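You operate a simulated robot arm through the tools that you are given. There is no shell and no other tool.

You are at the controls of a simulated robot arm. One attempt, no reset.

JOB
Brew a pot of mild coffee with the purple pack.
Fine: switch the coffee maker on, press brew once and wait for the green light.

Only the result counts: the job must be done as asked and must still hold three seconds after the hand-in. Knocking over, shifting, dropping, spilling or breaking anything else fails it.

ROBOT AND FRAMES
A 7-joint arm with a two-finger parallel gripper, fixed in place. Base frame: the origin is at the foot of the arm, x ahead of it, y to its left, z up. Readings come in mm, rad, newtons and seconds.
With the tool pointing down near the work surface it reaches from about 220 to 580 mm from the base axis. Its first joint turns from -1.152 to 1.152 rad. Payload 2.5 kg.
Tool frame: the origin (TCP) lies between the finger pads and is the grasp point; the fingertips stand 23 mm ahead of it; z points along the fingers, y is the line along which they close. Largest opening 94 mm; finger width 38, thickness 10; the body of the gripper, 54 by 96 mm, starts 39 mm behind the TCP.
Orientation is that of the tool frame in the base frame, as [roll, pitch, yaw] about the fixed x, y, z axes, in that order (R = Rz(yaw) Ry(pitch) Rx(roll)). With the fingers straight down and closing along the base's y, the tool's x points along the base's -x, its y along +y and its z along -z.

CONTROLS
- The arm moves only by the tool play_rows. Its arguments are lists of equal length, an entry for each row: "claw": the closure, from 0 (fully open) to 1 (shut); "delta_pos": the shift along the tool's x, y, z in mm, a list of three; "angular": the turn, a rotation vector about the tool's x, y, z in rad, a list of three. In form: {"claw": [claw, ...], "delta_pos": [[x, y, z], ...], "angular": [[wx, wy, wz], ...]}. A call has 1 to 20 rows; each row shifts and turns the commanded pose from where the row before left it, along the tool's axes as they then stand. A row lasts 0.2 s, in which the tool goes at most 50 mm and 0.15 rad; a call with a longer step from one row to the next is refused whole, and so is a gripper value outside its range. A pose out of reach is approached as far as the arm can. The call stops where the force on the tool passes 70 N (or 10 N more than at its start, if that is more) or the arm is blocked; 0.2 s more then pass. The fingers move at their own pace (about 108 mm/s each) and stop on an object; they squeeze with about 29 N. The grip force told is the motor's: it shows also when the fingers shut on nothing. Time passes only in rows, and 0.2 s behind the last, so rows that do not move let the fingers close. The reply holds the time, the measured pose of the TCP, the force on the tool along the base axes, the opening and the grip force, in the units named above and with some noise, with the torque about the TCP (base axes, N m) and any sound that the robot's microphone picked up.
- Cameras (640 x 400 px; columns grow to the right, rows downward): "scene" is fixed at [115.4, -396.5, 563.3]; the picture's right is [0.88, -0.48, 0.00], its down [-0.19, -0.35, -0.92] and it looks along [0.44, 0.81, -0.39] (base axes); focal length 302 px, centre (320, 200). "wrist" rides on the gripper at [86, 16, -74] in the tool frame; the picture's right is [-0.18, 0.98, 0.00], its down [-0.58, -0.11, -0.81] and it looks along [-0.79, -0.15, 0.59] (tool axes); focal length 243 px, centre (320, 200). There is no depth. A picture from a camera that has moved, and an enlarged one, comes with that camera's place and axes in the base frame and with its lens.
- get_image(camera): a new picture of that camera. The clock stands still meanwhile.
- inspect(camera, box): a new picture of the part [left, top, right, bottom] of that camera's present view, enlarged. The clock stands still meanwhile.
- finish_job(): hands the job in; it is judged then, once.

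Nothing tells you positions but the pictures and the camera data. Unless the task says otherwise, let go and move clear before handing in.

The tools are called after "Emit:" by a JSON object that holds its "api" and its "payload". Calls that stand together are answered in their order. play_rows: Moves the arm, as the interface text tells. Its arguments: {"type":"object","properties":{"claw":{"type":"array","items":{"type":"number"}},"delta_pos":{"type":"array","items":{"type":"array","items":{"type":"number"}}},"angular":{"type":"array","items":{"type":"array","items":{"type":"number"}}}},"required":["claw","delta_pos","angular"]} The other tools are called the same way: get_image (camera) takes a picture; inspect (camera, box) takes an enlarged picture of a part of a camera's view; finish_job () hands the job in.

At the start:

```text
t: 0.0
tcp_pos: [334.4, 221.5, 474.0]
ee_rot: [-3.14, 0.001, 3.141]
contact_force: [0.1, -0.7, -0.1]
moment: [-0.01, 0.01, 0.03]
width: 94.0
finger_force: 0.1
```

scene: 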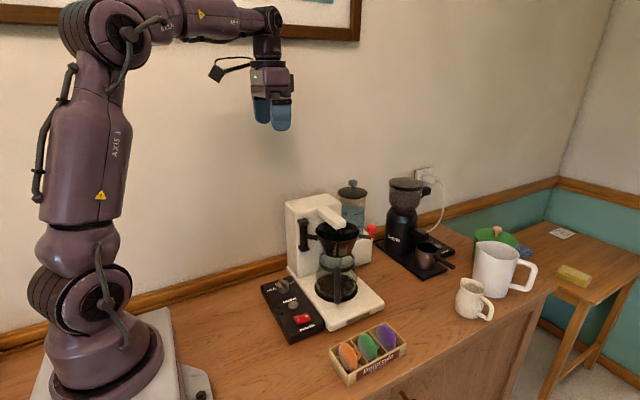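
wrist: 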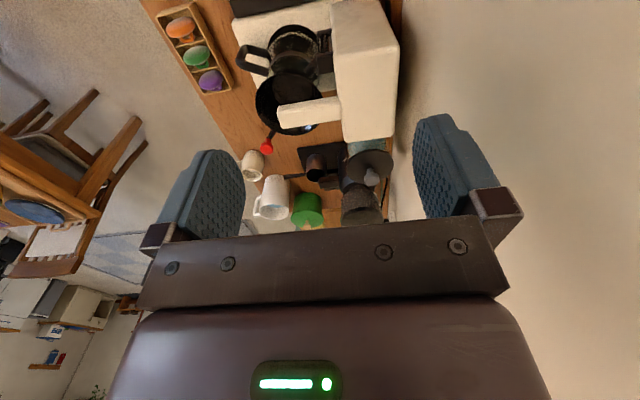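

I see a coffee maker with a control panel, a tray with orange, green and purple packs, a carafe, a grinder and some cups. I'll zoom in on the details before moving.

Emit:
{"api": "inspect", "payload": {"camera": "scene", "box": [240, 170, 400, 270]}}

Emit:
{"api": "inspect", "payload": {"camera": "scene", "box": [250, 260, 410, 360]}}

Emit:
{"api": "inspect", "payload": {"camera": "scene", "box": [320, 300, 420, 390]}}

Emit:
{"api": "inspect", "payload": {"camera": "wrist", "box": [150, 0, 410, 160]}}

Emit:
{"api": "inspect", "payload": {"camera": "scene", "box": [380, 160, 600, 330]}}

```text
4.00 times, centred on (320, 220) of scene
camera zoom: at [115.4, -396.5, 563.3], right [0.88, -0.48, 0.0], down [-0.19, -0.35, -0.92], along [0.44, 0.81, -0.39], focal length 1207 px, centre (320, 120)
```

zoom: 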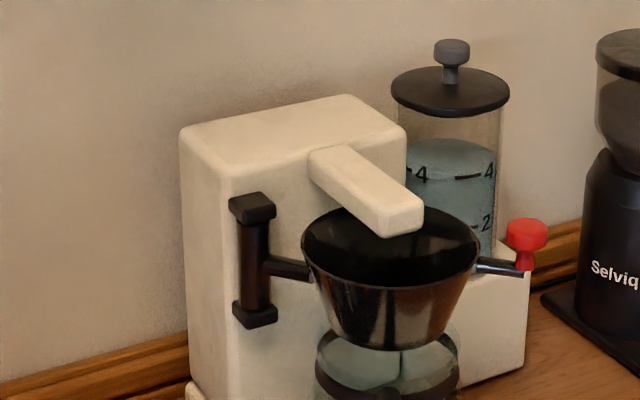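

```text
4.00 times, centred on (330, 310) of scene
camera zoom: at [115.4, -396.5, 563.3], right [0.88, -0.48, 0.0], down [-0.19, -0.35, -0.92], along [0.44, 0.81, -0.39], focal length 1207 px, centre (280, -240)
```

zoom: 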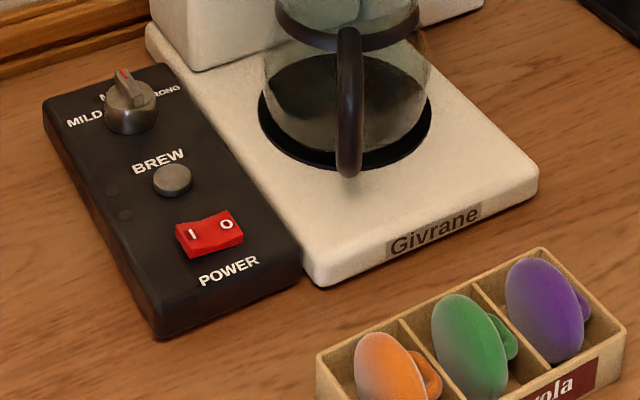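

```text
4.44 times, centred on (370, 345) of scene
camera zoom: at [115.4, -396.5, 563.3], right [0.88, -0.48, 0.0], down [-0.19, -0.35, -0.92], along [0.44, 0.81, -0.39], focal length 1341 px, centre (98, -444)
```

zoom: 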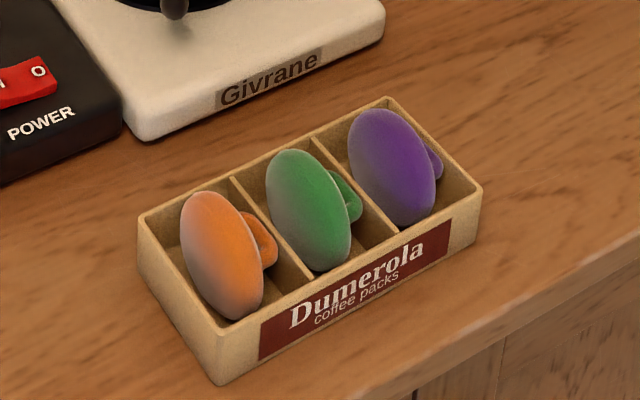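

```text
2.46 times, centred on (280, 80) of wrist
camera zoom: at [247.1, 236.9, 550.4], right [0.18, 0.98, 0.0], down [0.58, -0.11, 0.81], along [0.79, -0.15, -0.59], focal length 597 px, centre (418, 495)
```

zoom: 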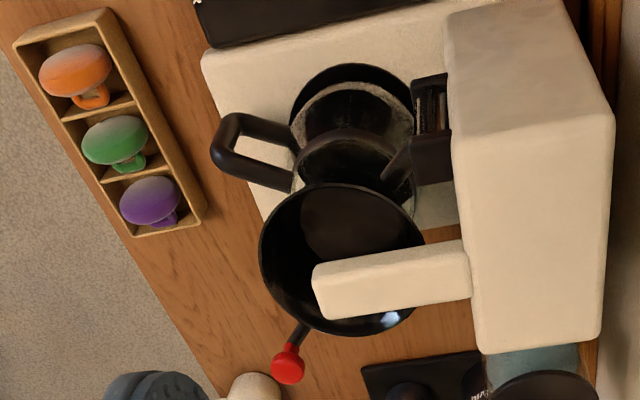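

```text
2.35 times, centred on (490, 245) of scene
camera zoom: at [115.4, -396.5, 563.3], right [0.88, -0.48, 0.0], down [-0.19, -0.35, -0.92], along [0.44, 0.81, -0.39], focal length 710 px, centre (-80, 94)
```

zoom: 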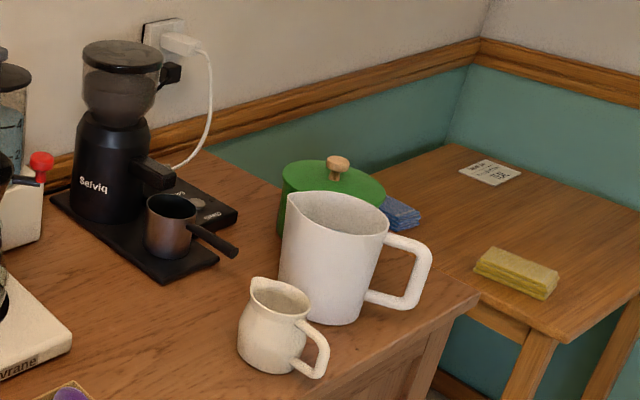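

The purple pack looks to be near (469,-47,40), the panel near x≈338, and the brew basket near (458,146,200) on a hinge with a red knob. I'll bring the wrist camera in for a closer look at the panel and the basket.

Emit:
{"api": "play_rows", "payload": {"claw": [0, 0, 0, 0, 0, 0, 0], "delta_pos": [[10, -15, 25], [10, -15, 25], [10, -15, 25], [10, -15, 25], [10, -15, 25], [10, -15, 25], [0, 0, 0]], "angular": [[0, 0, 0], [0, 0, 0], [0, 0, 0], [0, 0, 0], [0, 0, 0], [0, 0, 0], [0, 0, 0]]}}

Emit:
{"api": "get_image", "payload": {"camera": "wrist"}}

Emit:
{"api": "get_image", "payload": {"camera": "scene"}}

```text
t: 1.6
tcp_pos: [274.7, 131.7, 323.4]
ee_rot: [3.141, 0.001, 3.142]
contact_force: [-0.3, 0.5, -1.0]
moment: [-0.02, -0.02, -0.02]
width: 94.1
finger_force: 0.1
```

```text
taken
camera wrist: at [187.2, 147.3, 399.3], right [0.18, 0.98, 0.0], down [0.58, -0.11, 0.81], along [0.79, -0.15, -0.59], focal length 243 px, centre (320, 200)
```

wrist: 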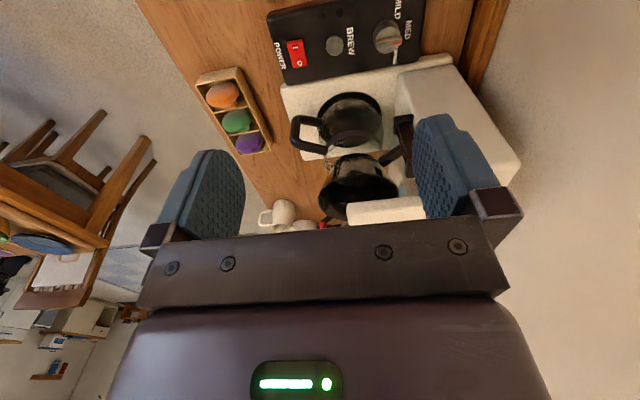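

```text
taken
```

scene: 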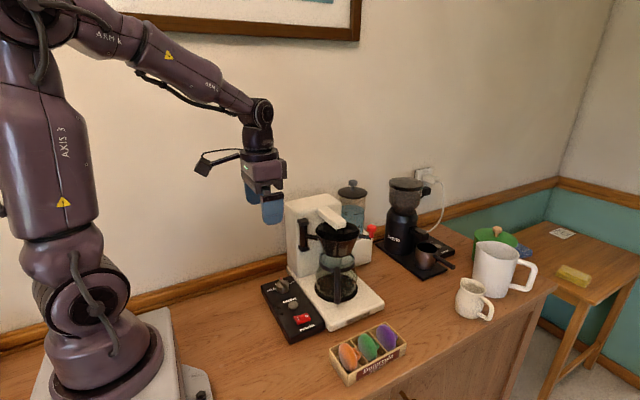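

Emit:
{"api": "inspect", "payload": {"camera": "wrist", "box": [260, 0, 460, 100]}}

Emit:
{"api": "inspect", "payload": {"camera": "wrist", "box": [270, 70, 450, 230]}}

Emit:
{"api": "inspect", "payload": {"camera": "wrist", "box": [180, 50, 300, 170]}}

```text
3.20 times, centred on (360, 50) of wrist
camera zoom: at [187.2, 147.3, 399.3], right [0.18, 0.98, 0.0], down [0.58, -0.11, 0.81], along [0.79, -0.15, -0.59], focal length 776 px, centre (192, 680)
```

zoom: 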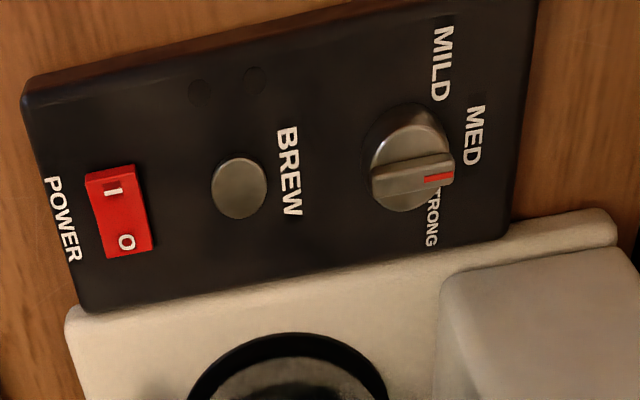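

```text
2.50 times, centred on (360, 150) of wrist
camera zoom: at [187.2, 147.3, 399.3], right [0.18, 0.98, 0.0], down [0.58, -0.11, 0.81], along [0.79, -0.15, -0.59], focal length 606 px, centre (220, 325)
```

zoom: 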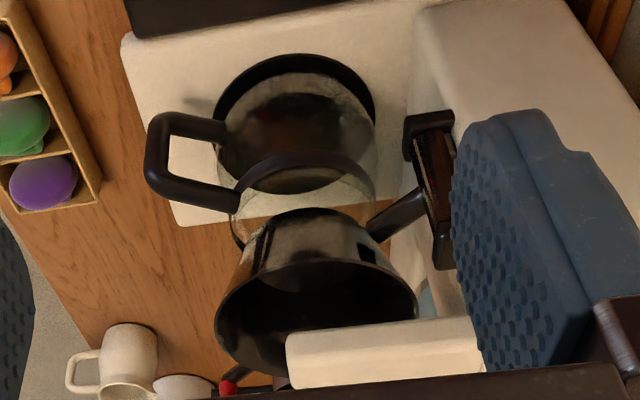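

```text
3.33 times, centred on (240, 110) of wrist
camera zoom: at [187.2, 147.3, 399.3], right [0.18, 0.98, 0.0], down [0.58, -0.11, 0.81], along [0.79, -0.15, -0.59], focal length 809 px, centre (587, 500)
```

zoom: 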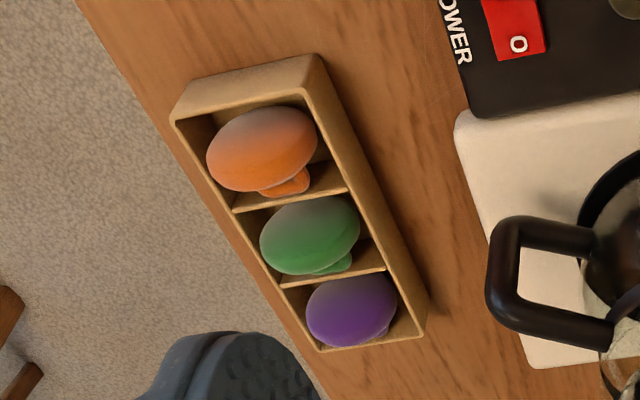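

The basket is centred over the carafe and under the spout, and the dial sits at MED. Next I'll look down into the basket from above to check the spout and the inside.

Emit:
{"api": "play_rows", "payload": {"claw": [0, 0, 0, 0, 0, 0, 0], "delta_pos": [[-28, 0, -17], [-28, 0, -17], [-28, 0, -17], [-28, 0, -17], [-28, 0, -17], [-28, 0, -17], [0, 0, 0]], "angular": [[0, 0, 0], [0, 0, 0], [0, 0, 0], [0, 0, 0], [0, 0, 0], [0, 0, 0], [0, 0, 0]]}}

Emit:
{"api": "get_image", "payload": {"camera": "wrist"}}

Emit:
{"api": "inspect", "payload": {"camera": "wrist", "box": [230, 0, 450, 140]}}

```text
t: 3.2
tcp_pos: [442.1, 130.8, 425.6]
ee_rot: [3.141, 0.0, -3.141]
contact_force: [-0.2, 0.5, -0.3]
moment: [0.0, -0.02, 0.01]
width: 94.3
finger_force: 0.1
```

```text
taken
camera wrist: at [355.1, 146.1, 501.4], right [0.18, 0.98, 0.0], down [0.58, -0.11, 0.81], along [0.79, -0.15, -0.59], focal length 243 px, centre (320, 200)
```

wrist: 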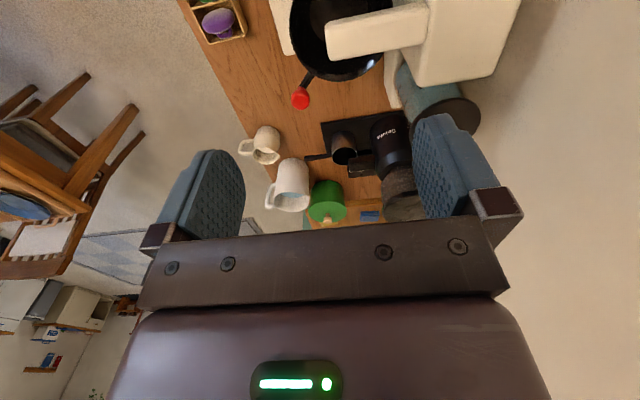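

```text
2.86 times, centred on (340, 70) of wrist
camera zoom: at [355.1, 146.1, 501.4], right [0.18, 0.98, 0.0], down [0.58, -0.11, 0.81], along [0.79, -0.15, -0.59], focal length 693 px, centre (263, 571)
```

zoom: 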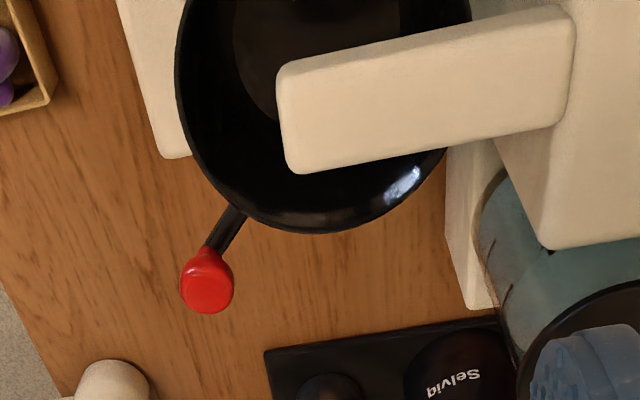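

The basket is empty, and the spout covers only its rear half. Next I'll look closely at the pack box.

Emit:
{"api": "play_rows", "payload": {"claw": [0, 0, 0, 0, 0, 0, 0, 0, 0, 0], "delta_pos": [[0, -35, 0], [0, -35, 0], [0, -35, 0], [0, -35, 0], [0, -33, 0], [0, 0, 40], [0, 0, 40], [0, 0, 40], [0, 0, 40], [0, 0, 0]], "angular": [[0, 0, 0], [0, 0, 0], [0, 0, 0], [0, 0, 0], [0, 0, 0], [0, 0, 0], [0, 0, 0], [0, 0, 0], [0, 0, 0], [0, 0, 0]]}}

Emit:
{"api": "get_image", "payload": {"camera": "wrist"}}

Emit:
{"api": "inspect", "payload": {"camera": "wrist", "box": [220, 0, 420, 140]}}

Emit:
{"api": "inspect", "payload": {"camera": "scene", "box": [340, 310, 420, 360]}}

```text
t: 5.4
tcp_pos: [441.0, -39.7, 265.7]
ee_rot: [-3.141, 0.001, -3.14]
contact_force: [0.6, 0.4, 0.1]
moment: [0.0, 0.03, -0.02]
width: 94.1
finger_force: 0.1
```

```text
taken
camera wrist: at [353.9, -24.8, 341.7], right [0.18, 0.98, 0.0], down [0.58, -0.11, 0.81], along [0.79, -0.15, -0.59], focal length 243 px, centre (320, 200)
```

wrist: 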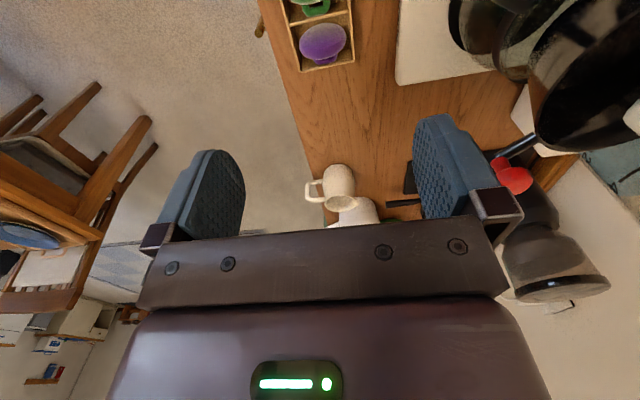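

```text
2.86 times, centred on (320, 70) of wrist
camera zoom: at [353.9, -24.8, 341.7], right [0.18, 0.98, 0.0], down [0.58, -0.11, 0.81], along [0.79, -0.15, -0.59], focal length 693 px, centre (320, 571)
```

zoom: 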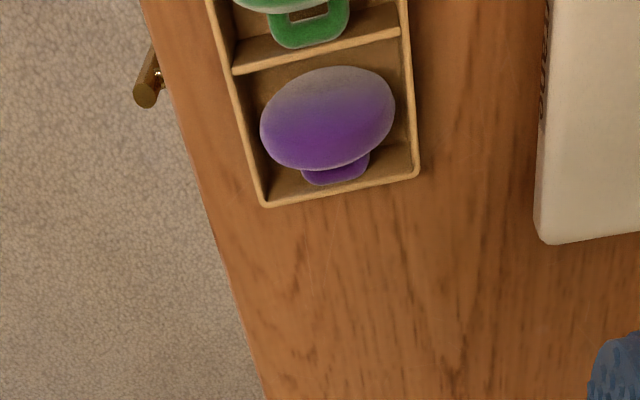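

```text
8.00 times, centred on (380, 335) of scene
camera zoom: at [115.4, -396.5, 563.3], right [0.88, -0.48, 0.0], down [-0.19, -0.35, -0.92], along [0.44, 0.81, -0.39], focal length 2414 px, centre (-160, -880)
```

zoom: 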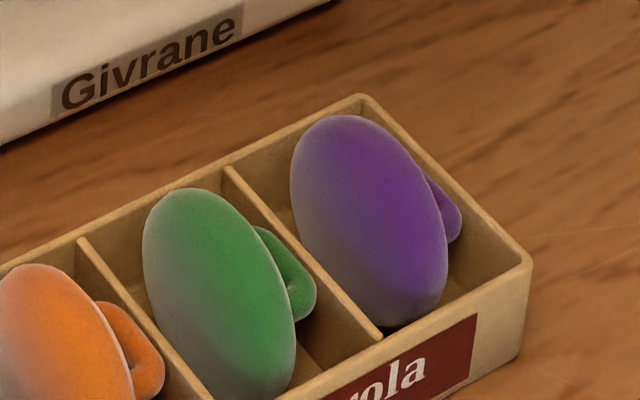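

The packs are thick pods standing on edge and leaning in the box, each with a loop on its +x side. My height estimates don't agree, so I'll touch an empty bit of table near (290,10) to calibrate.

Emit:
{"api": "play_rows", "payload": {"claw": [0.5, 1, 1, 1, 1, 1, 1], "delta_pos": [[30, 10, 23], [30, 10, 23], [30, 10, 23], [30, 10, 23], [30, 10, 23], [0, 0, 0], [0, 0, 0]], "angular": [[0, 0, 0], [0, 0, 0], [0, 0, 0], [0, 0, 0], [0, 0, 0], [0, 0, 0], [0, 0, 0]]}}

Emit:
{"api": "get_image", "payload": {"camera": "wrist"}}

Emit:
{"api": "inspect", "payload": {"camera": "wrist", "box": [200, 0, 440, 160]}}

Emit:
{"api": "get_image", "payload": {"camera": "scene"}}

```text
t: 7.0
tcp_pos: [291.9, 11.2, 149.4]
ee_rot: [-3.14, 0.0, -3.14]
contact_force: [-0.3, -0.6, 0.1]
moment: [-0.04, 0.0, 0.0]
width: 0.0
finger_force: 28.9
```

```text
taken
camera wrist: at [204.6, 24.8, 225.6], right [0.18, 0.98, 0.0], down [0.58, -0.11, 0.81], along [0.79, -0.15, -0.59], focal length 243 px, centre (320, 200)
```

wrist: 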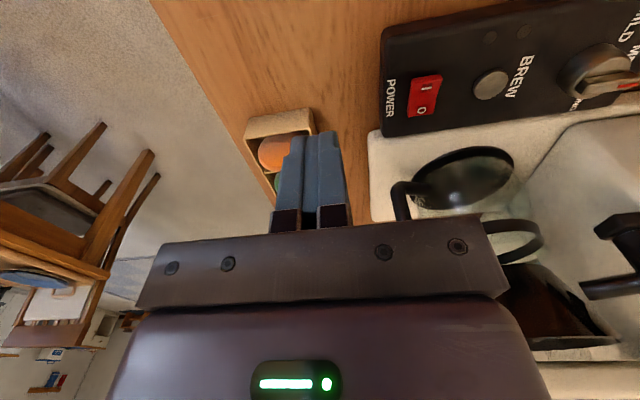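

```text
2.50 times, centred on (320, 80) of wrist
camera zoom: at [204.6, 24.8, 225.6], right [0.18, 0.98, 0.0], down [0.58, -0.11, 0.81], along [0.79, -0.15, -0.59], focal length 606 px, centre (320, 500)
```

zoom: 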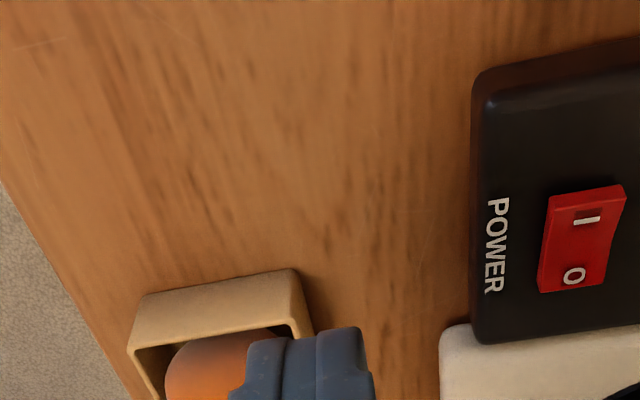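

```text
taken
```

scene: 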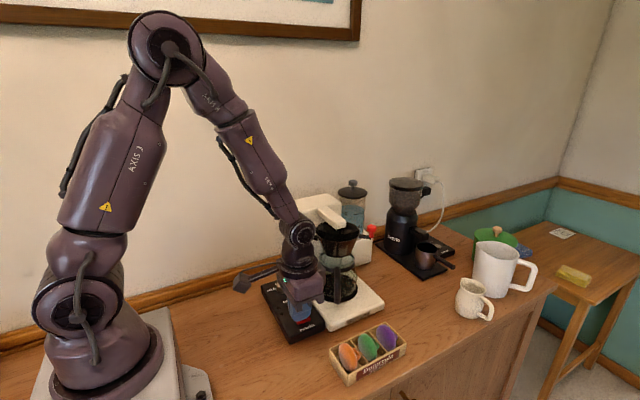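

I'll descend gently to feel for the table.

Emit:
{"api": "play_rows", "payload": {"claw": [1, 1, 1, 1, 1, 1, 1, 1, 1], "delta_pos": [[0, 0, 25], [0, 0, 25], [0, 0, 25], [0, 0, 15], [0, 0, 6], [0, 0, 4], [0, 0, 3], [0, 0, 3], [0, 0, 3]], "angular": [[0, 0, 0], [0, 0, 0], [0, 0, 0], [0, 0, 0], [0, 0, 0], [0, 0, 0], [0, 0, 0], [0, 0, 0], [0, 0, 0]]}}

```text
t: 9.0
tcp_pos: [292.5, 9.4, 42.3]
ee_rot: [3.141, 0.0, -3.14]
contact_force: [0.0, -0.1, 0.0]
moment: [0.01, -0.04, -0.03]
width: 0.0
finger_force: 29.4
```

Emit:
{"api": "play_rows", "payload": {"claw": [1, 1, 1, 1, 1, 1, 1, 1, 1, 1], "delta_pos": [[0, 0, 3], [0, 0, 3], [0, 0, 2], [0, 0, 2], [0, 0, 2], [0, 0, 2], [0, 0, 2], [0, 0, 2], [0, 0, 2], [0, 0, 2]], "angular": [[0, 0, 0], [0, 0, 0], [0, 0, 0], [0, 0, 0], [0, 0, 0], [0, 0, 0], [0, 0, 0], [0, 0, 0], [0, 0, 0], [0, 0, 0]]}}

Emit:
{"api": "inspect", "payload": {"camera": "scene", "box": [250, 230, 410, 390]}}

```text
t: 11.2
tcp_pos: [291.8, 9.7, 23.1]
ee_rot: [-3.141, -0.001, -3.141]
contact_force: [-1.5, 0.3, 7.3]
moment: [0.0, -0.12, -0.01]
width: 0.0
finger_force: 28.9
stopped in row 10: the force on the tool passed its limit at 84 N (the readings are from after the stop); the commanded pose is now the measured one
```

```text
2.50 times, centred on (330, 310) of scene
camera zoom: at [115.4, -396.5, 563.4], right [0.88, -0.48, 0.0], down [-0.19, -0.35, -0.92], along [0.44, 0.81, -0.39], focal length 754 px, centre (295, -75)
```

zoom: 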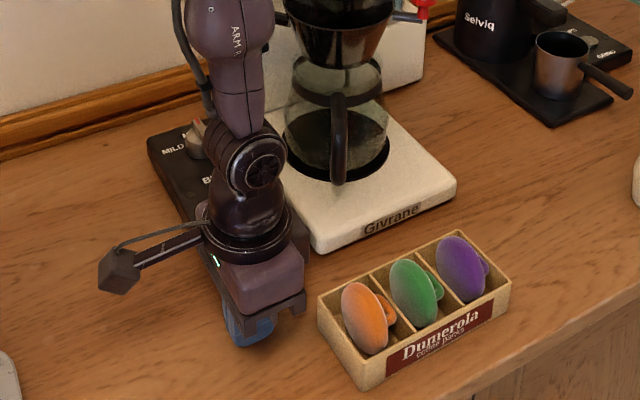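

The table is at z≈0, which confirms the camera calibration. The basket is on a hinge near (399,215), so I plan to swing it clear of the spout by its red knob (516,90), drop the pack in, then close it. I'll lift and go above the knob first.

Emit:
{"api": "play_rows", "payload": {"claw": [1, 1, 1, 1, 1, 1, 1, 1, 0.5, 0.3, 0, 0, 0, 0], "delta_pos": [[0, 0, -40], [0, 0, -45], [0, 0, -45], [0, 0, -45], [0, 0, -45], [0, 0, -45], [0, 0, -45], [-37, 10, 0], [-37, 10, 0], [-37, 10, 0], [-37, 10, 0], [-37, 10, 0], [-30, 10, 0], [0, 0, 0]], "angular": [[0, 0, 0], [0, 0, 0], [0, 0, 0], [0, 0, 0], [0, 0, 0], [0, 0, 0], [0, 0, 0], [0, 0, 0], [0, 0, 0], [0, 0, 0], [0, 0, 0], [0, 0, 0], [0, 0, 0], [0, 0, 0]]}}

Emit:
{"api": "get_image", "payload": {"camera": "wrist"}}

Emit:
{"api": "get_image", "payload": {"camera": "scene"}}

```text
t: 14.2
tcp_pos: [506.7, 70.8, 332.4]
ee_rot: [3.141, -0.001, -3.141]
contact_force: [1.0, -0.6, -0.9]
moment: [-0.04, 0.0, -0.01]
width: 94.0
finger_force: 0.1
```

```text
taken
camera wrist: at [420.3, 85.2, 408.5], right [0.18, 0.98, 0.0], down [0.58, -0.11, 0.81], along [0.79, -0.15, -0.59], focal length 243 px, centre (320, 200)
```

wrist: 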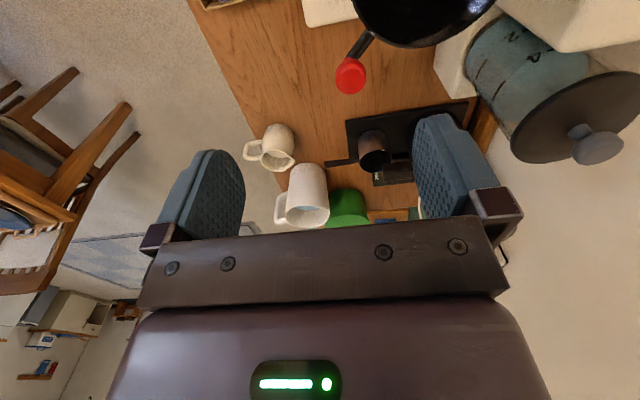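

```text
taken
```

scene: 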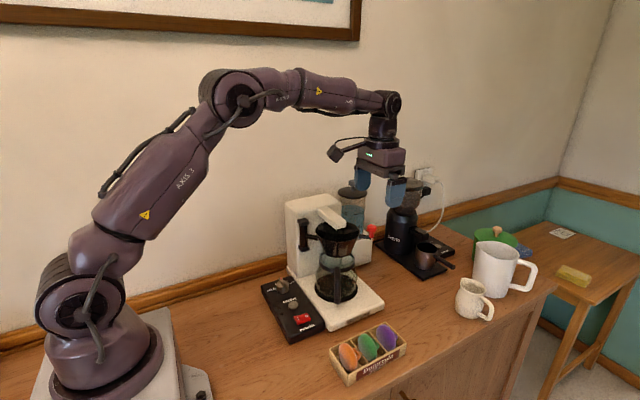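

The knob is near (511,91,~222). I'll centre over it and turn the fingers so they close along its arc.

Emit:
{"api": "play_rows", "payload": {"claw": [0, 0, 0, 0, 0, 0, 0, 0], "delta_pos": [[-4, 20, 0], [0, 0, 0], [0, 0, 0], [0, 0, 0], [0, 0, 0], [0, 0, 0], [0, 0, 0], [0, 0, 0]], "angular": [[0, 0, 0], [0, 0, 0.131], [0, 0, 0.131], [0, 0, 0.131], [0, 0, 0.131], [0, 0, 0.131], [0, 0, 0.131], [0, 0, 0]]}}

Emit:
{"api": "get_image", "payload": {"camera": "wrist"}}

Emit:
{"api": "inspect", "payload": {"camera": "scene", "box": [280, 130, 460, 260]}}

```text
t: 16.0
tcp_pos: [512.3, 88.2, 332.2]
ee_rot: [-3.142, -0.002, 2.355]
contact_force: [0.5, 0.2, -0.6]
moment: [0.02, 0.0, -0.04]
width: 94.2
finger_force: 0.1
```

```text
taken
camera wrist: at [462.1, 160.5, 408.5], right [0.83, 0.56, 0.0], down [0.33, -0.49, 0.81], along [0.45, -0.67, -0.59], focal length 243 px, centre (320, 200)
```

wrist: 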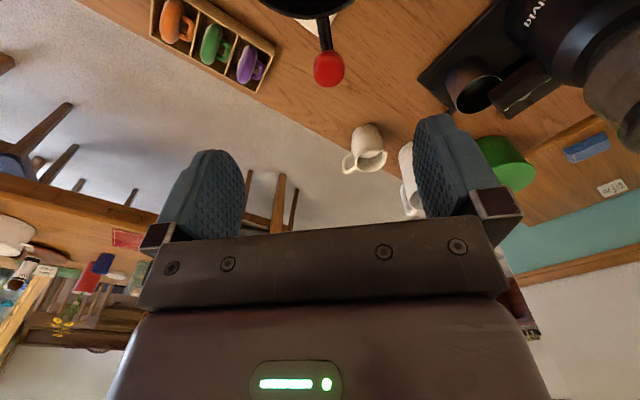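

```text
3.08 times, centred on (370, 195) of scene
camera zoom: at [115.4, -396.5, 563.3], right [0.88, -0.48, 0.0], down [-0.19, -0.35, -0.92], along [0.44, 0.81, -0.39], focal length 928 px, centre (166, 215)
```

zoom: 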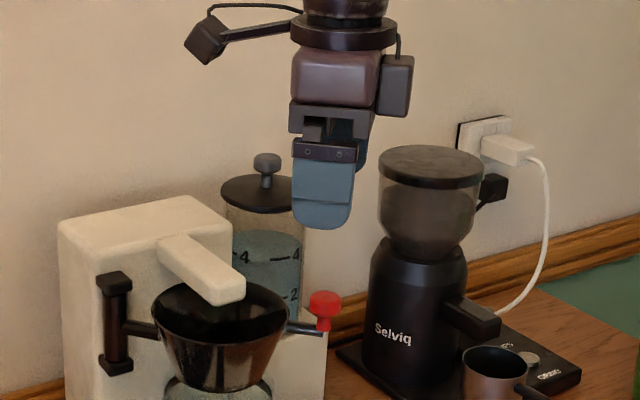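

The knob lies between the open fingers. I'll descend to straddle it.

Emit:
{"api": "play_rows", "payload": {"claw": [0, 0, 0, 0, 0, 0.2, 0.4, 0.5, 0.5], "delta_pos": [[0, 0, 25], [0, 0, 25], [0, 0, 20], [0, 0, 14], [0, 0, 10], [0, 0, 0], [0, 0, 0], [0, 0, 0], [0, 0, 0]], "angular": [[0, 0, 0], [0, 0, 0], [0, 0, 0], [0, 0, 0], [0, 0, 0], [0, 0, 0], [0, 0, 0], [0, 0, 0], [0, 0, 0]]}}

Emit:
{"api": "get_image", "payload": {"camera": "wrist"}}

Emit:
{"api": "inspect", "payload": {"camera": "scene", "box": [280, 150, 460, 280]}}

```text
t: 18.0
tcp_pos: [511.7, 89.8, 238.6]
ee_rot: [3.14, 0.0, 2.356]
contact_force: [-0.5, -0.5, -0.2]
moment: [0.0, 0.02, 0.0]
width: 47.0
finger_force: 0.1
```

```text
taken
camera wrist: at [460.6, 161.3, 314.8], right [0.83, 0.56, 0.0], down [0.33, -0.49, 0.81], along [0.45, -0.67, -0.59], focal length 243 px, centre (320, 200)
```

wrist: 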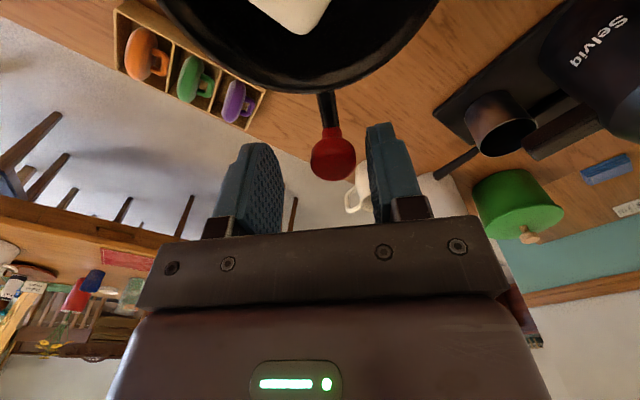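

```text
3.08 times, centred on (370, 215) of scene
camera zoom: at [115.4, -396.5, 563.3], right [0.88, -0.48, 0.0], down [-0.19, -0.35, -0.92], along [0.44, 0.81, -0.39], focal length 928 px, centre (166, 154)
```

zoom: 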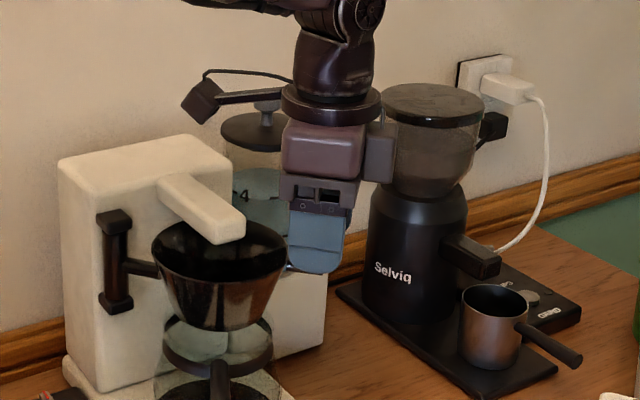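

The knob sits between the fingers. I'll narrow the gap and swing the basket open slowly about the hinge, watching the force.

Emit:
{"api": "play_rows", "payload": {"claw": [0.66, 0.66, 0.66, 0.66, 0.66, 0.66, 0.66, 0.66], "delta_pos": [[0, 0, 0], [0, 0, 0], [0.2, -8.4, 0], [0.2, -8.4, 0], [0.2, -8.4, 0], [0.2, -8.4, 0], [0.2, -8.4, 0], [0, 0, 0]], "angular": [[0, 0, 0], [0, 0, 0], [0, 0, 0.05], [0, 0, 0.05], [0, 0, 0.05], [0, 0, 0.05], [0, 0, 0.05], [0, 0, 0]]}}

Emit:
{"api": "get_image", "payload": {"camera": "wrist"}}

Emit:
{"api": "inspect", "payload": {"camera": "scene", "box": [260, 170, 440, 300]}}

```text
t: 19.8
tcp_pos: [478.8, 63.2, 238.7]
ee_rot: [3.141, 0.0, 2.105]
contact_force: [-0.6, 0.5, 0.0]
moment: [0.01, -0.02, -0.01]
width: 32.1
finger_force: 0.1
```

```text
taken
camera wrist: at [448.4, 145.3, 314.8], right [0.94, 0.34, 0.0], down [0.2, -0.56, 0.81], along [0.28, -0.76, -0.59], focal length 243 px, centre (320, 200)
```

wrist: 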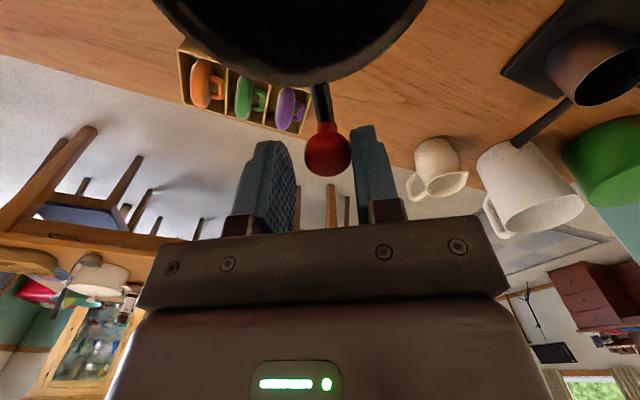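

```text
3.08 times, centred on (350, 235) of scene
camera zoom: at [115.4, -396.5, 563.3], right [0.88, -0.48, 0.0], down [-0.19, -0.35, -0.92], along [0.44, 0.81, -0.39], focal length 928 px, centre (228, 92)
```

zoom: 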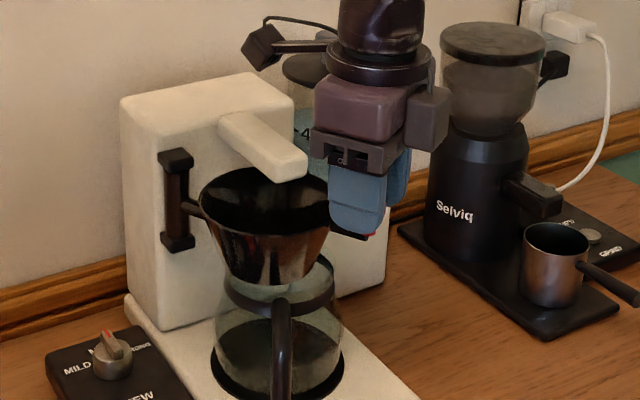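

The basket swings freely. I'll continue opening it.

Emit:
{"api": "play_rows", "payload": {"claw": [0.66, 0.66, 0.66, 0.66, 0.66, 0.66, 0.66, 0.66, 0.66, 0.66], "delta_pos": [[0.6, -14, 0], [0.6, -14, 0], [0.6, -14, 0], [0.6, -14, 0], [0.6, -14, 0], [0.6, -14, 0], [0.6, -14, 0], [0.6, -14, 0], [0.6, -14, 0], [0, 0, 0]], "angular": [[0, 0, 0.084], [0, 0, 0.084], [0, 0, 0.084], [0, 0, 0.084], [0, 0, 0.084], [0, 0, 0.084], [0, 0, 0.084], [0, 0, 0.084], [0, 0, 0.084], [0, 0, 0]]}}

Emit:
{"api": "get_image", "payload": {"camera": "wrist"}}

Emit:
{"api": "get_image", "payload": {"camera": "scene"}}

```text
t: 22.0
tcp_pos: [357.3, 43.6, 238.0]
ee_rot: [-3.141, 0.002, 1.349]
contact_force: [-0.2, -0.3, 0.0]
moment: [-0.01, 0.01, -0.04]
width: 32.1
finger_force: 0.0
```

```text
taken
camera wrist: at [391.5, 123.4, 314.3], right [0.92, -0.4, 0.0], down [-0.23, -0.54, 0.81], along [-0.32, -0.74, -0.59], focal length 243 px, centre (320, 200)
```

wrist: 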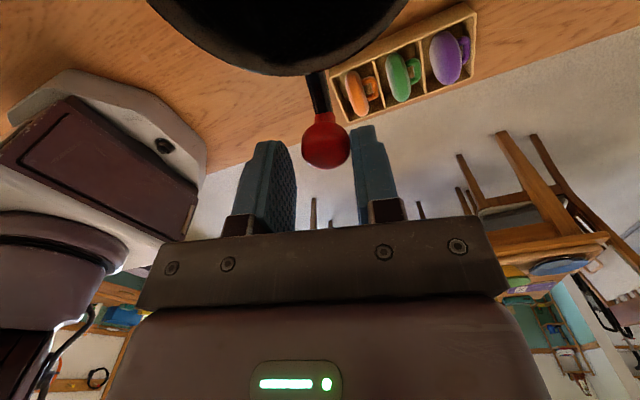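

```text
taken
```

scene: 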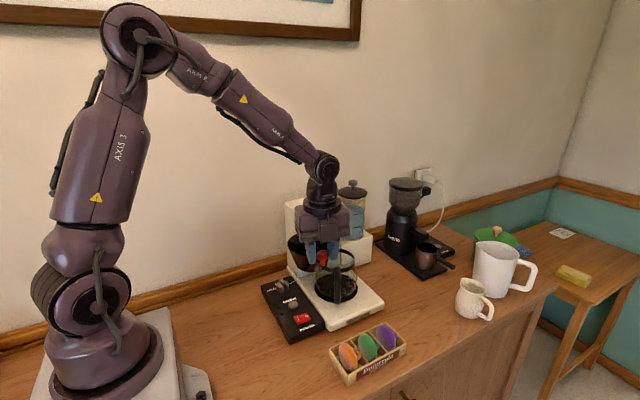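

The basket is now clear of the spout. I'll inspect the packs from this angle and then lift away.

Emit:
{"api": "inspect", "payload": {"camera": "wrist", "box": [330, 0, 490, 130]}}

Emit:
{"api": "play_rows", "payload": {"claw": [0.5, 0.3, 0.3, 0.3, 0.3, 0.3, 0.3], "delta_pos": [[0, 0, 0], [0, 0, -10], [0, 0, -25], [0, 0, -30], [0, 0, -30], [0, 0, -30], [0, 0, 0]], "angular": [[0, 0, 0], [0, 0, 0], [0, 0, 0], [0, 0, 0], [0, 0, 0], [0, 0, 0], [0, 0, 0]]}}

Emit:
{"api": "get_image", "payload": {"camera": "wrist"}}

Emit:
{"api": "inspect", "payload": {"camera": "scene", "box": [250, 170, 410, 350]}}

```text
3.08 times, centred on (410, 65) of wrist
camera zoom: at [391.5, 123.4, 314.3], right [0.92, -0.4, 0.0], down [-0.23, -0.54, 0.81], along [-0.32, -0.74, -0.59], focal length 746 px, centre (43, 615)
```

zoom: 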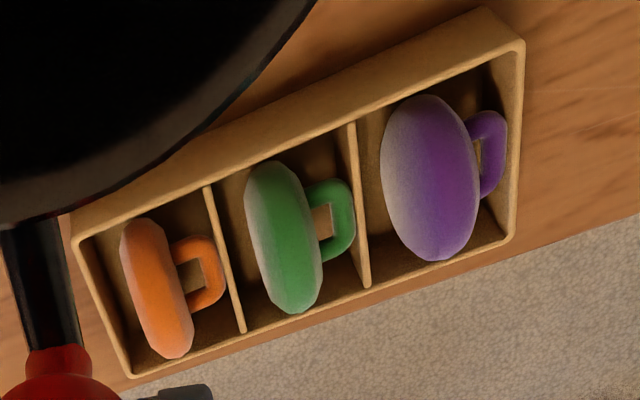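

```text
t: 23.6
tcp_pos: [356.0, 45.2, 363.4]
ee_rot: [-3.139, -0.001, 1.349]
contact_force: [0.5, -0.3, -0.6]
moment: [0.0, -0.03, -0.05]
width: 65.6
finger_force: 0.0
```

```text
taken
camera wrist: at [390.3, 125.0, 439.6], right [0.92, -0.39, 0.0], down [-0.23, -0.54, 0.81], along [-0.32, -0.74, -0.59], focal length 243 px, centre (320, 200)
```

wrist: 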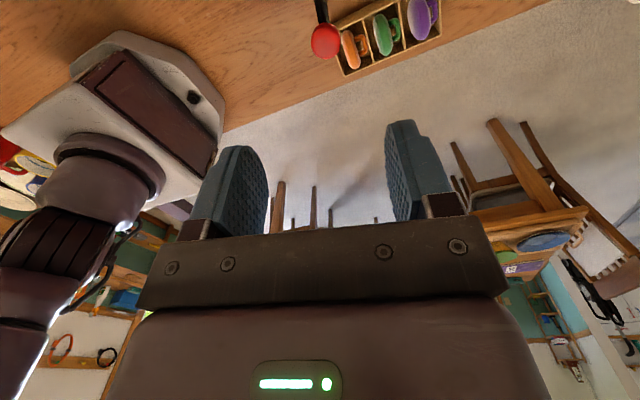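

```text
2.22 times, centred on (330, 260) of scene
camera zoom: at [115.4, -396.5, 563.3], right [0.88, -0.48, 0.0], down [-0.19, -0.35, -0.92], along [0.44, 0.81, -0.39], focal length 670 px, centre (298, 67)
```

zoom: 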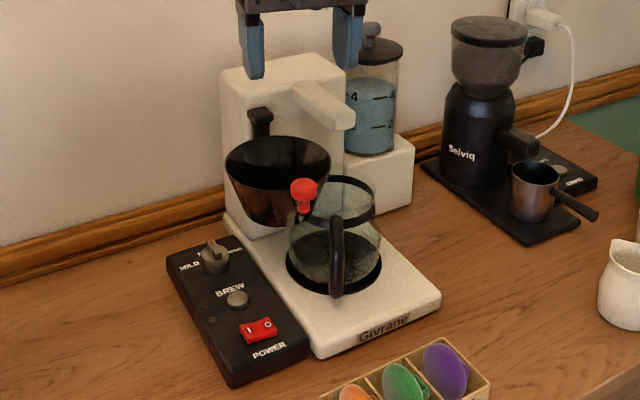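

The packs stand on edge with a mug-like loop on the +x side. Combining views puts the box rim at z≈39 and the purple pack's centre near (467,-42,~35). I'll turn back to yaw π, hover above the pack and check.

Emit:
{"api": "play_rows", "payload": {"claw": [0, 0, 0, 0, 0, 0, 0, 0, 0, 0, 0, 0, 0, 0], "delta_pos": [[0, 0, 0], [0, 0, 0], [0, 0, 0], [0, 0, 0], [0, 0, 0], [0, 0, 0], [0, 0, 0], [0, 0, 0], [0, 0, 0], [0, 0, 0], [0, 0, 0], [0, 0, 0], [0, 0, 0], [0, 0, 0]], "angular": [[0, 0, -0.1379], [0, 0, -0.1379], [0, 0, -0.1379], [0, 0, -0.1379], [0, 0, -0.1379], [0, 0, -0.1379], [0, 0, -0.1379], [0, 0, -0.1379], [0, 0, -0.1379], [0, 0, -0.1379], [0, 0, -0.1379], [0, 0, -0.1379], [0, 0, -0.1379], [0, 0, 0]]}}

Emit:
{"api": "play_rows", "payload": {"claw": [0, 0, 0, 0, 0, 0, 0, 0], "delta_pos": [[-28, -22, 10], [-28, -22, 10], [-28, -22, 20], [-27, -21, 30], [0, 0, 40], [0, 0, 40], [0, 0, 40], [0, 0, 0]], "angular": [[0, 0, 0], [0, 0, 0], [0, 0, 0], [0, 0, 0], [0, 0, 0], [0, 0, 0], [0, 0, 0], [0, 0, 0]]}}

Emit:
{"api": "get_image", "payload": {"camera": "wrist"}}

Emit:
{"api": "inspect", "payload": {"camera": "scene", "box": [300, 230, 460, 380]}}

```text
t: 26.6
tcp_pos: [357.1, 44.9, 364.4]
ee_rot: [3.141, -0.001, -3.138]
contact_force: [0.7, 0.2, 0.8]
moment: [0.03, -0.01, 0.0]
width: 93.9
finger_force: 0.1
```

```text
t: 28.4
tcp_pos: [467.7, -41.3, 172.5]
ee_rot: [3.14, -0.003, -3.141]
contact_force: [-0.3, -0.5, -0.9]
moment: [0.01, 0.01, 0.05]
width: 94.1
finger_force: 0.0
```

```text
taken
camera wrist: at [380.2, -27.3, 248.6], right [0.18, 0.98, 0.0], down [0.58, -0.11, 0.81], along [0.79, -0.15, -0.59], focal length 243 px, centre (320, 200)
```

wrist: 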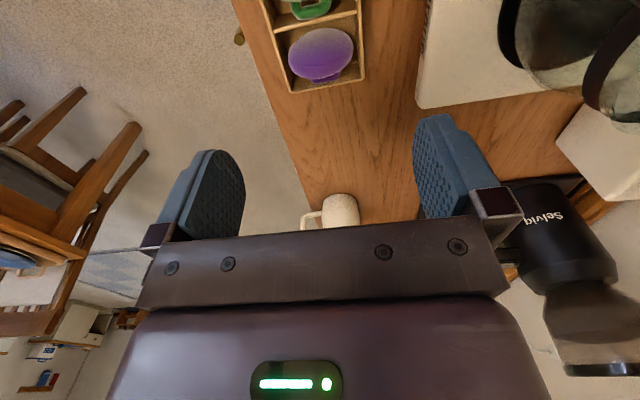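

```text
2.67 times, centred on (380, 305) of scene
camera zoom: at [115.4, -396.5, 563.3], right [0.88, -0.48, 0.0], down [-0.19, -0.35, -0.92], along [0.44, 0.81, -0.39], focal length 804 px, centre (160, -80)
```

zoom: 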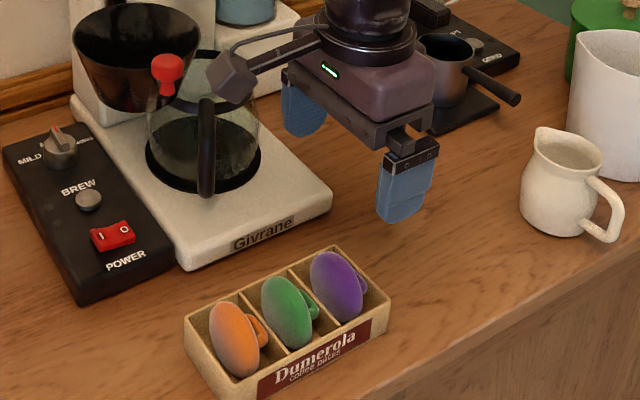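

I'm aligned with the purple pack. I'll descend so the fingertips end just above the box rim, with the fingers still open.

Emit:
{"api": "play_rows", "payload": {"claw": [0, 0, 0, 0, 0, 0, 0], "delta_pos": [[0, -1.5, 30], [0, 0, 30], [0, 0, 20], [0, 0, 12], [0, 0, 8], [0, 0, 6], [0, 0, 0]], "angular": [[0, 0, 0], [0, 0, 0], [0, 0, 0], [0, 0, 0], [0, 0, 0], [0, 0, 0], [0, 0, 0]]}}

Emit:
{"api": "get_image", "payload": {"camera": "wrist"}}

Emit:
{"api": "inspect", "payload": {"camera": "scene", "box": [320, 270, 440, 380]}}

```text
t: 30.0
tcp_pos: [468.1, -44.2, 67.4]
ee_rot: [-3.141, -0.002, -3.139]
contact_force: [-0.1, -0.2, -0.8]
moment: [0.0, 0.0, 0.0]
width: 93.7
finger_force: 0.0
```

```text
taken
camera wrist: at [380.6, -28.9, 143.7], right [0.18, 0.98, 0.0], down [0.58, -0.11, 0.81], along [0.79, -0.15, -0.59], focal length 243 px, centre (320, 200)
```

wrist: 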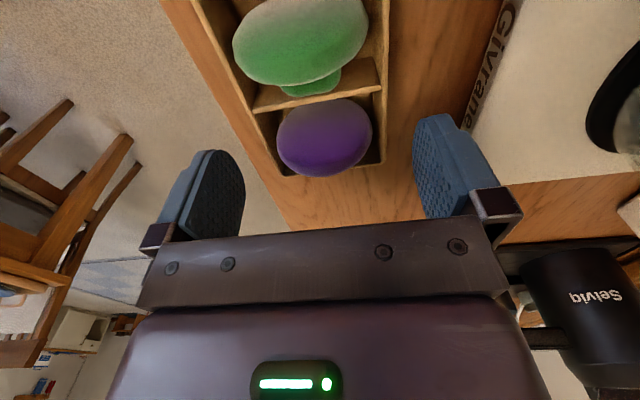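

```text
3.64 times, centred on (380, 325) of scene
camera zoom: at [115.4, -396.5, 563.3], right [0.88, -0.48, 0.0], down [-0.19, -0.35, -0.92], along [0.44, 0.81, -0.39], focal length 1097 px, centre (102, -254)
```

zoom: 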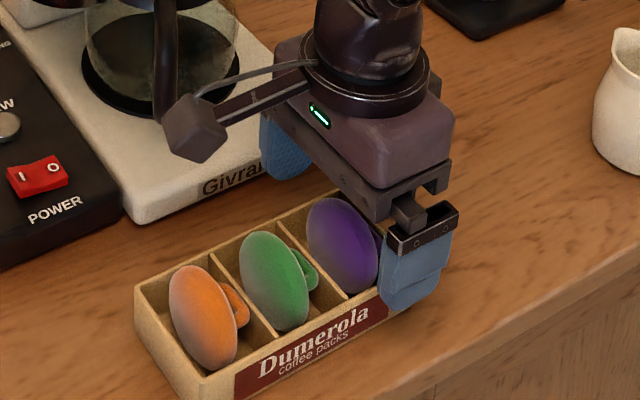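

The pack is centred at y≈-42.6. I'll nudge over, go 2 mm lower and close on it.

Emit:
{"api": "play_rows", "payload": {"claw": [0, 0, 0.2, 0.35, 0.42, 0.6, 1, 1, 1], "delta_pos": [[0, 1.4, 1.5], [0, 0, 1], [0, 0, 0], [0, 0, 0], [0, 0, 0], [0, 0, 0], [0, 0, 0], [0, 0, 0], [0, 0, 0]], "angular": [[0, 0, 0], [0, 0, 0], [0, 0, 0], [0, 0, 0], [0, 0, 0], [0, 0, 0], [0, 0, 0], [0, 0, 0], [0, 0, 0]]}}

Emit:
{"api": "get_image", "payload": {"camera": "wrist"}}

Emit:
{"api": "inspect", "payload": {"camera": "scene", "box": [320, 270, 440, 380]}}

```text
t: 32.0
tcp_pos: [468.0, -42.4, 64.8]
ee_rot: [-3.14, -0.001, -3.14]
contact_force: [0.0, -0.3, -0.1]
moment: [0.0, -0.02, -0.01]
width: 47.5
finger_force: 29.4
```

```text
taken
camera wrist: at [380.6, -28.0, 141.2], right [0.18, 0.98, 0.0], down [0.58, -0.11, 0.81], along [0.79, -0.15, -0.59], focal length 243 px, centre (320, 200)
```

wrist: 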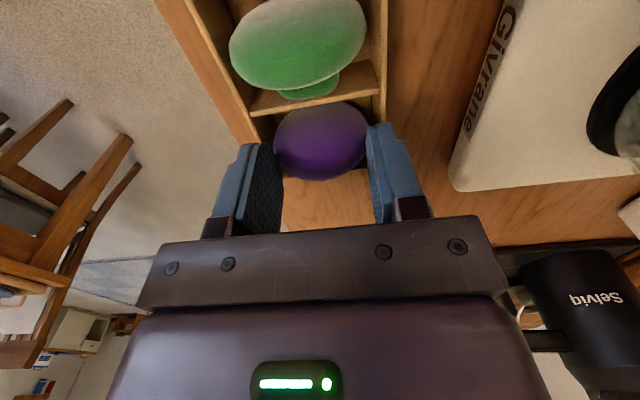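

```text
3.64 times, centred on (380, 325) of scene
camera zoom: at [115.4, -396.5, 563.3], right [0.88, -0.48, 0.0], down [-0.19, -0.35, -0.92], along [0.44, 0.81, -0.39], focal length 1097 px, centre (102, -254)
```

zoom: 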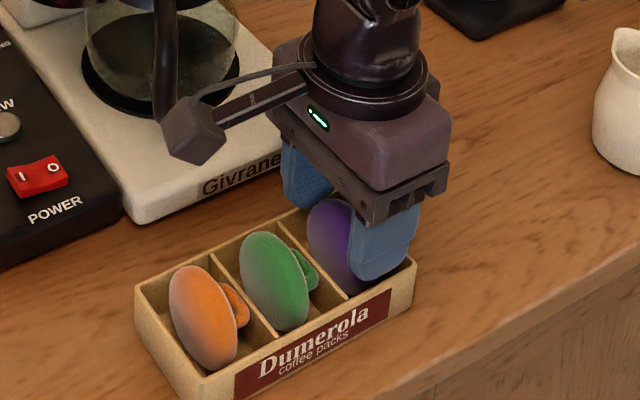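

It's gripped at 47.5 mm, a little above the pack's widest line. I'll lift slowly and check that it holds.

Emit:
{"api": "play_rows", "payload": {"claw": [1, 1, 1, 1, 1, 1], "delta_pos": [[0, 0, -2], [0, 0, -4], [0, 0, -6], [0, 0, -8], [0, 0, -10], [0, 0, 0]], "angular": [[0, 0, 0], [0, 0, 0], [0, 0, 0], [0, 0, 0], [0, 0, 0], [0, 0, 0]]}}

Emit:
{"api": "get_image", "payload": {"camera": "wrist"}}

Emit:
{"api": "inspect", "payload": {"camera": "scene", "box": [320, 250, 440, 360]}}

```text
t: 33.4
tcp_pos: [467.9, -42.4, 94.9]
ee_rot: [-3.142, -0.003, -3.139]
contact_force: [-0.1, 0.2, 0.1]
moment: [-0.01, 0.03, 0.01]
width: 47.1
finger_force: 28.8
```

```text
taken
camera wrist: at [380.9, -27.8, 171.5], right [0.18, 0.98, 0.0], down [0.58, -0.11, 0.81], along [0.79, -0.15, -0.59], focal length 243 px, centre (320, 200)
```

wrist: 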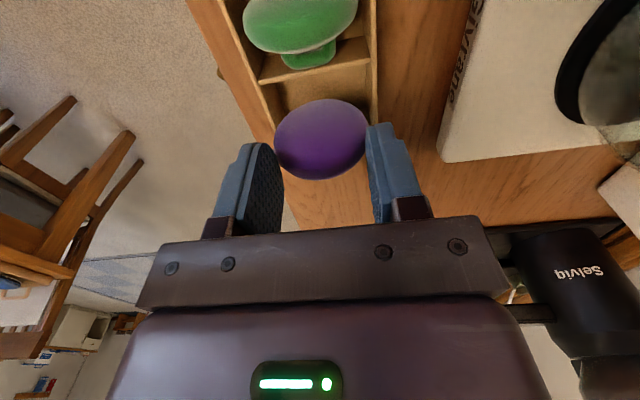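

```text
3.64 times, centred on (380, 305) of scene
camera zoom: at [115.4, -396.5, 563.3], right [0.88, -0.48, 0.0], down [-0.19, -0.35, -0.92], along [0.44, 0.81, -0.39], focal length 1097 px, centre (102, -182)
```

zoom: 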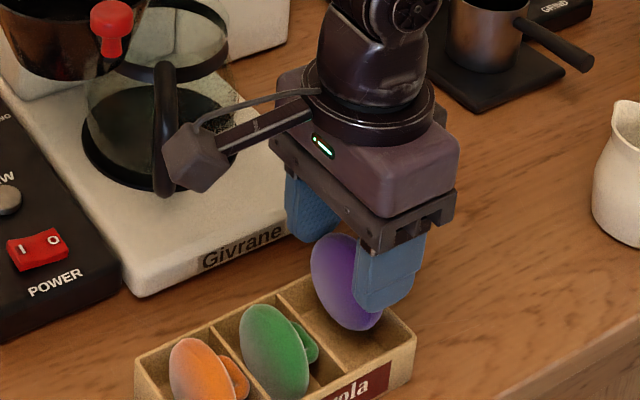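

The pack is held. I'll lift high and carry it over the open basket, which is centred near (379,130).

Emit:
{"api": "play_rows", "payload": {"claw": [1, 1, 1, 1, 1, 1, 1, 1, 1, 1, 1, 1, 1, 1], "delta_pos": [[0, 0, -20], [0, 0, -35], [0, 0, -40], [0, 0, -40], [0, 0, -40], [0, 0, -35], [0, 0, -20], [8, 15, 0], [16, 30, 0], [18, 35, 0], [18, 35, 0], [18, 35, 0], [11, 22, 0], [0, 0, 0]], "angular": [[0, 0, 0], [0, 0, 0], [0, 0, 0], [0, 0, 0], [0, 0, 0], [0, 0, 0], [0, 0, 0], [0, 0, 0], [0, 0, 0], [0, 0, 0], [0, 0, 0], [0, 0, 0], [0, 0, 0], [0, 0, 0]]}}

Emit:
{"api": "get_image", "payload": {"camera": "wrist"}}

Emit:
{"api": "inspect", "payload": {"camera": "scene", "box": [230, 120, 410, 280]}}

```text
t: 36.4
tcp_pos: [380.1, 130.2, 324.6]
ee_rot: [-3.141, -0.002, -3.14]
contact_force: [-0.4, 0.1, -0.4]
moment: [-0.02, -0.02, -0.02]
width: 46.2
finger_force: 28.4
```

```text
taken
camera wrist: at [293.0, 145.0, 400.9], right [0.18, 0.98, 0.0], down [0.58, -0.11, 0.81], along [0.79, -0.15, -0.59], focal length 243 px, centre (320, 200)
```

wrist: 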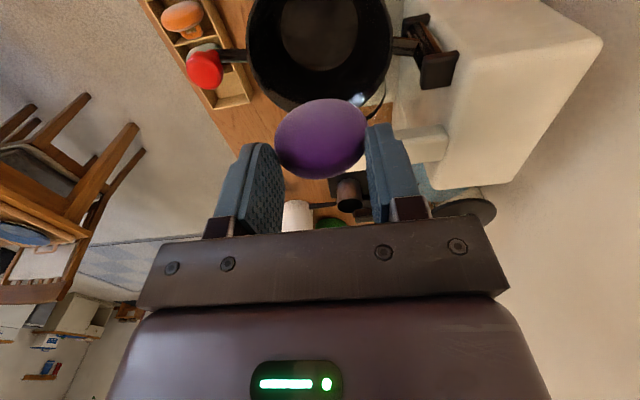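

```text
2.50 times, centred on (320, 200) of scene
camera zoom: at [115.5, -396.5, 563.3], right [0.88, -0.48, 0.0], down [-0.19, -0.35, -0.92], along [0.44, 0.81, -0.39], focal length 754 px, centre (320, 200)
```

zoom: 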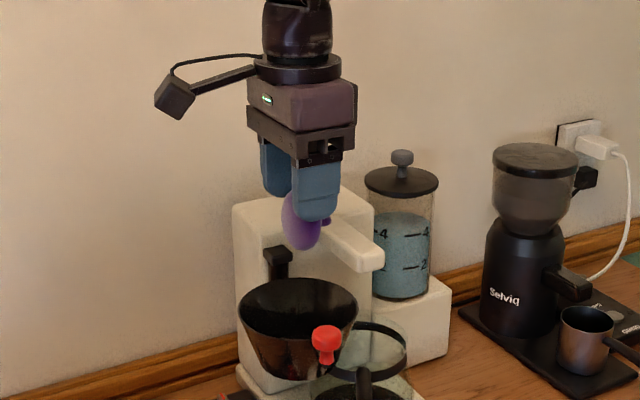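

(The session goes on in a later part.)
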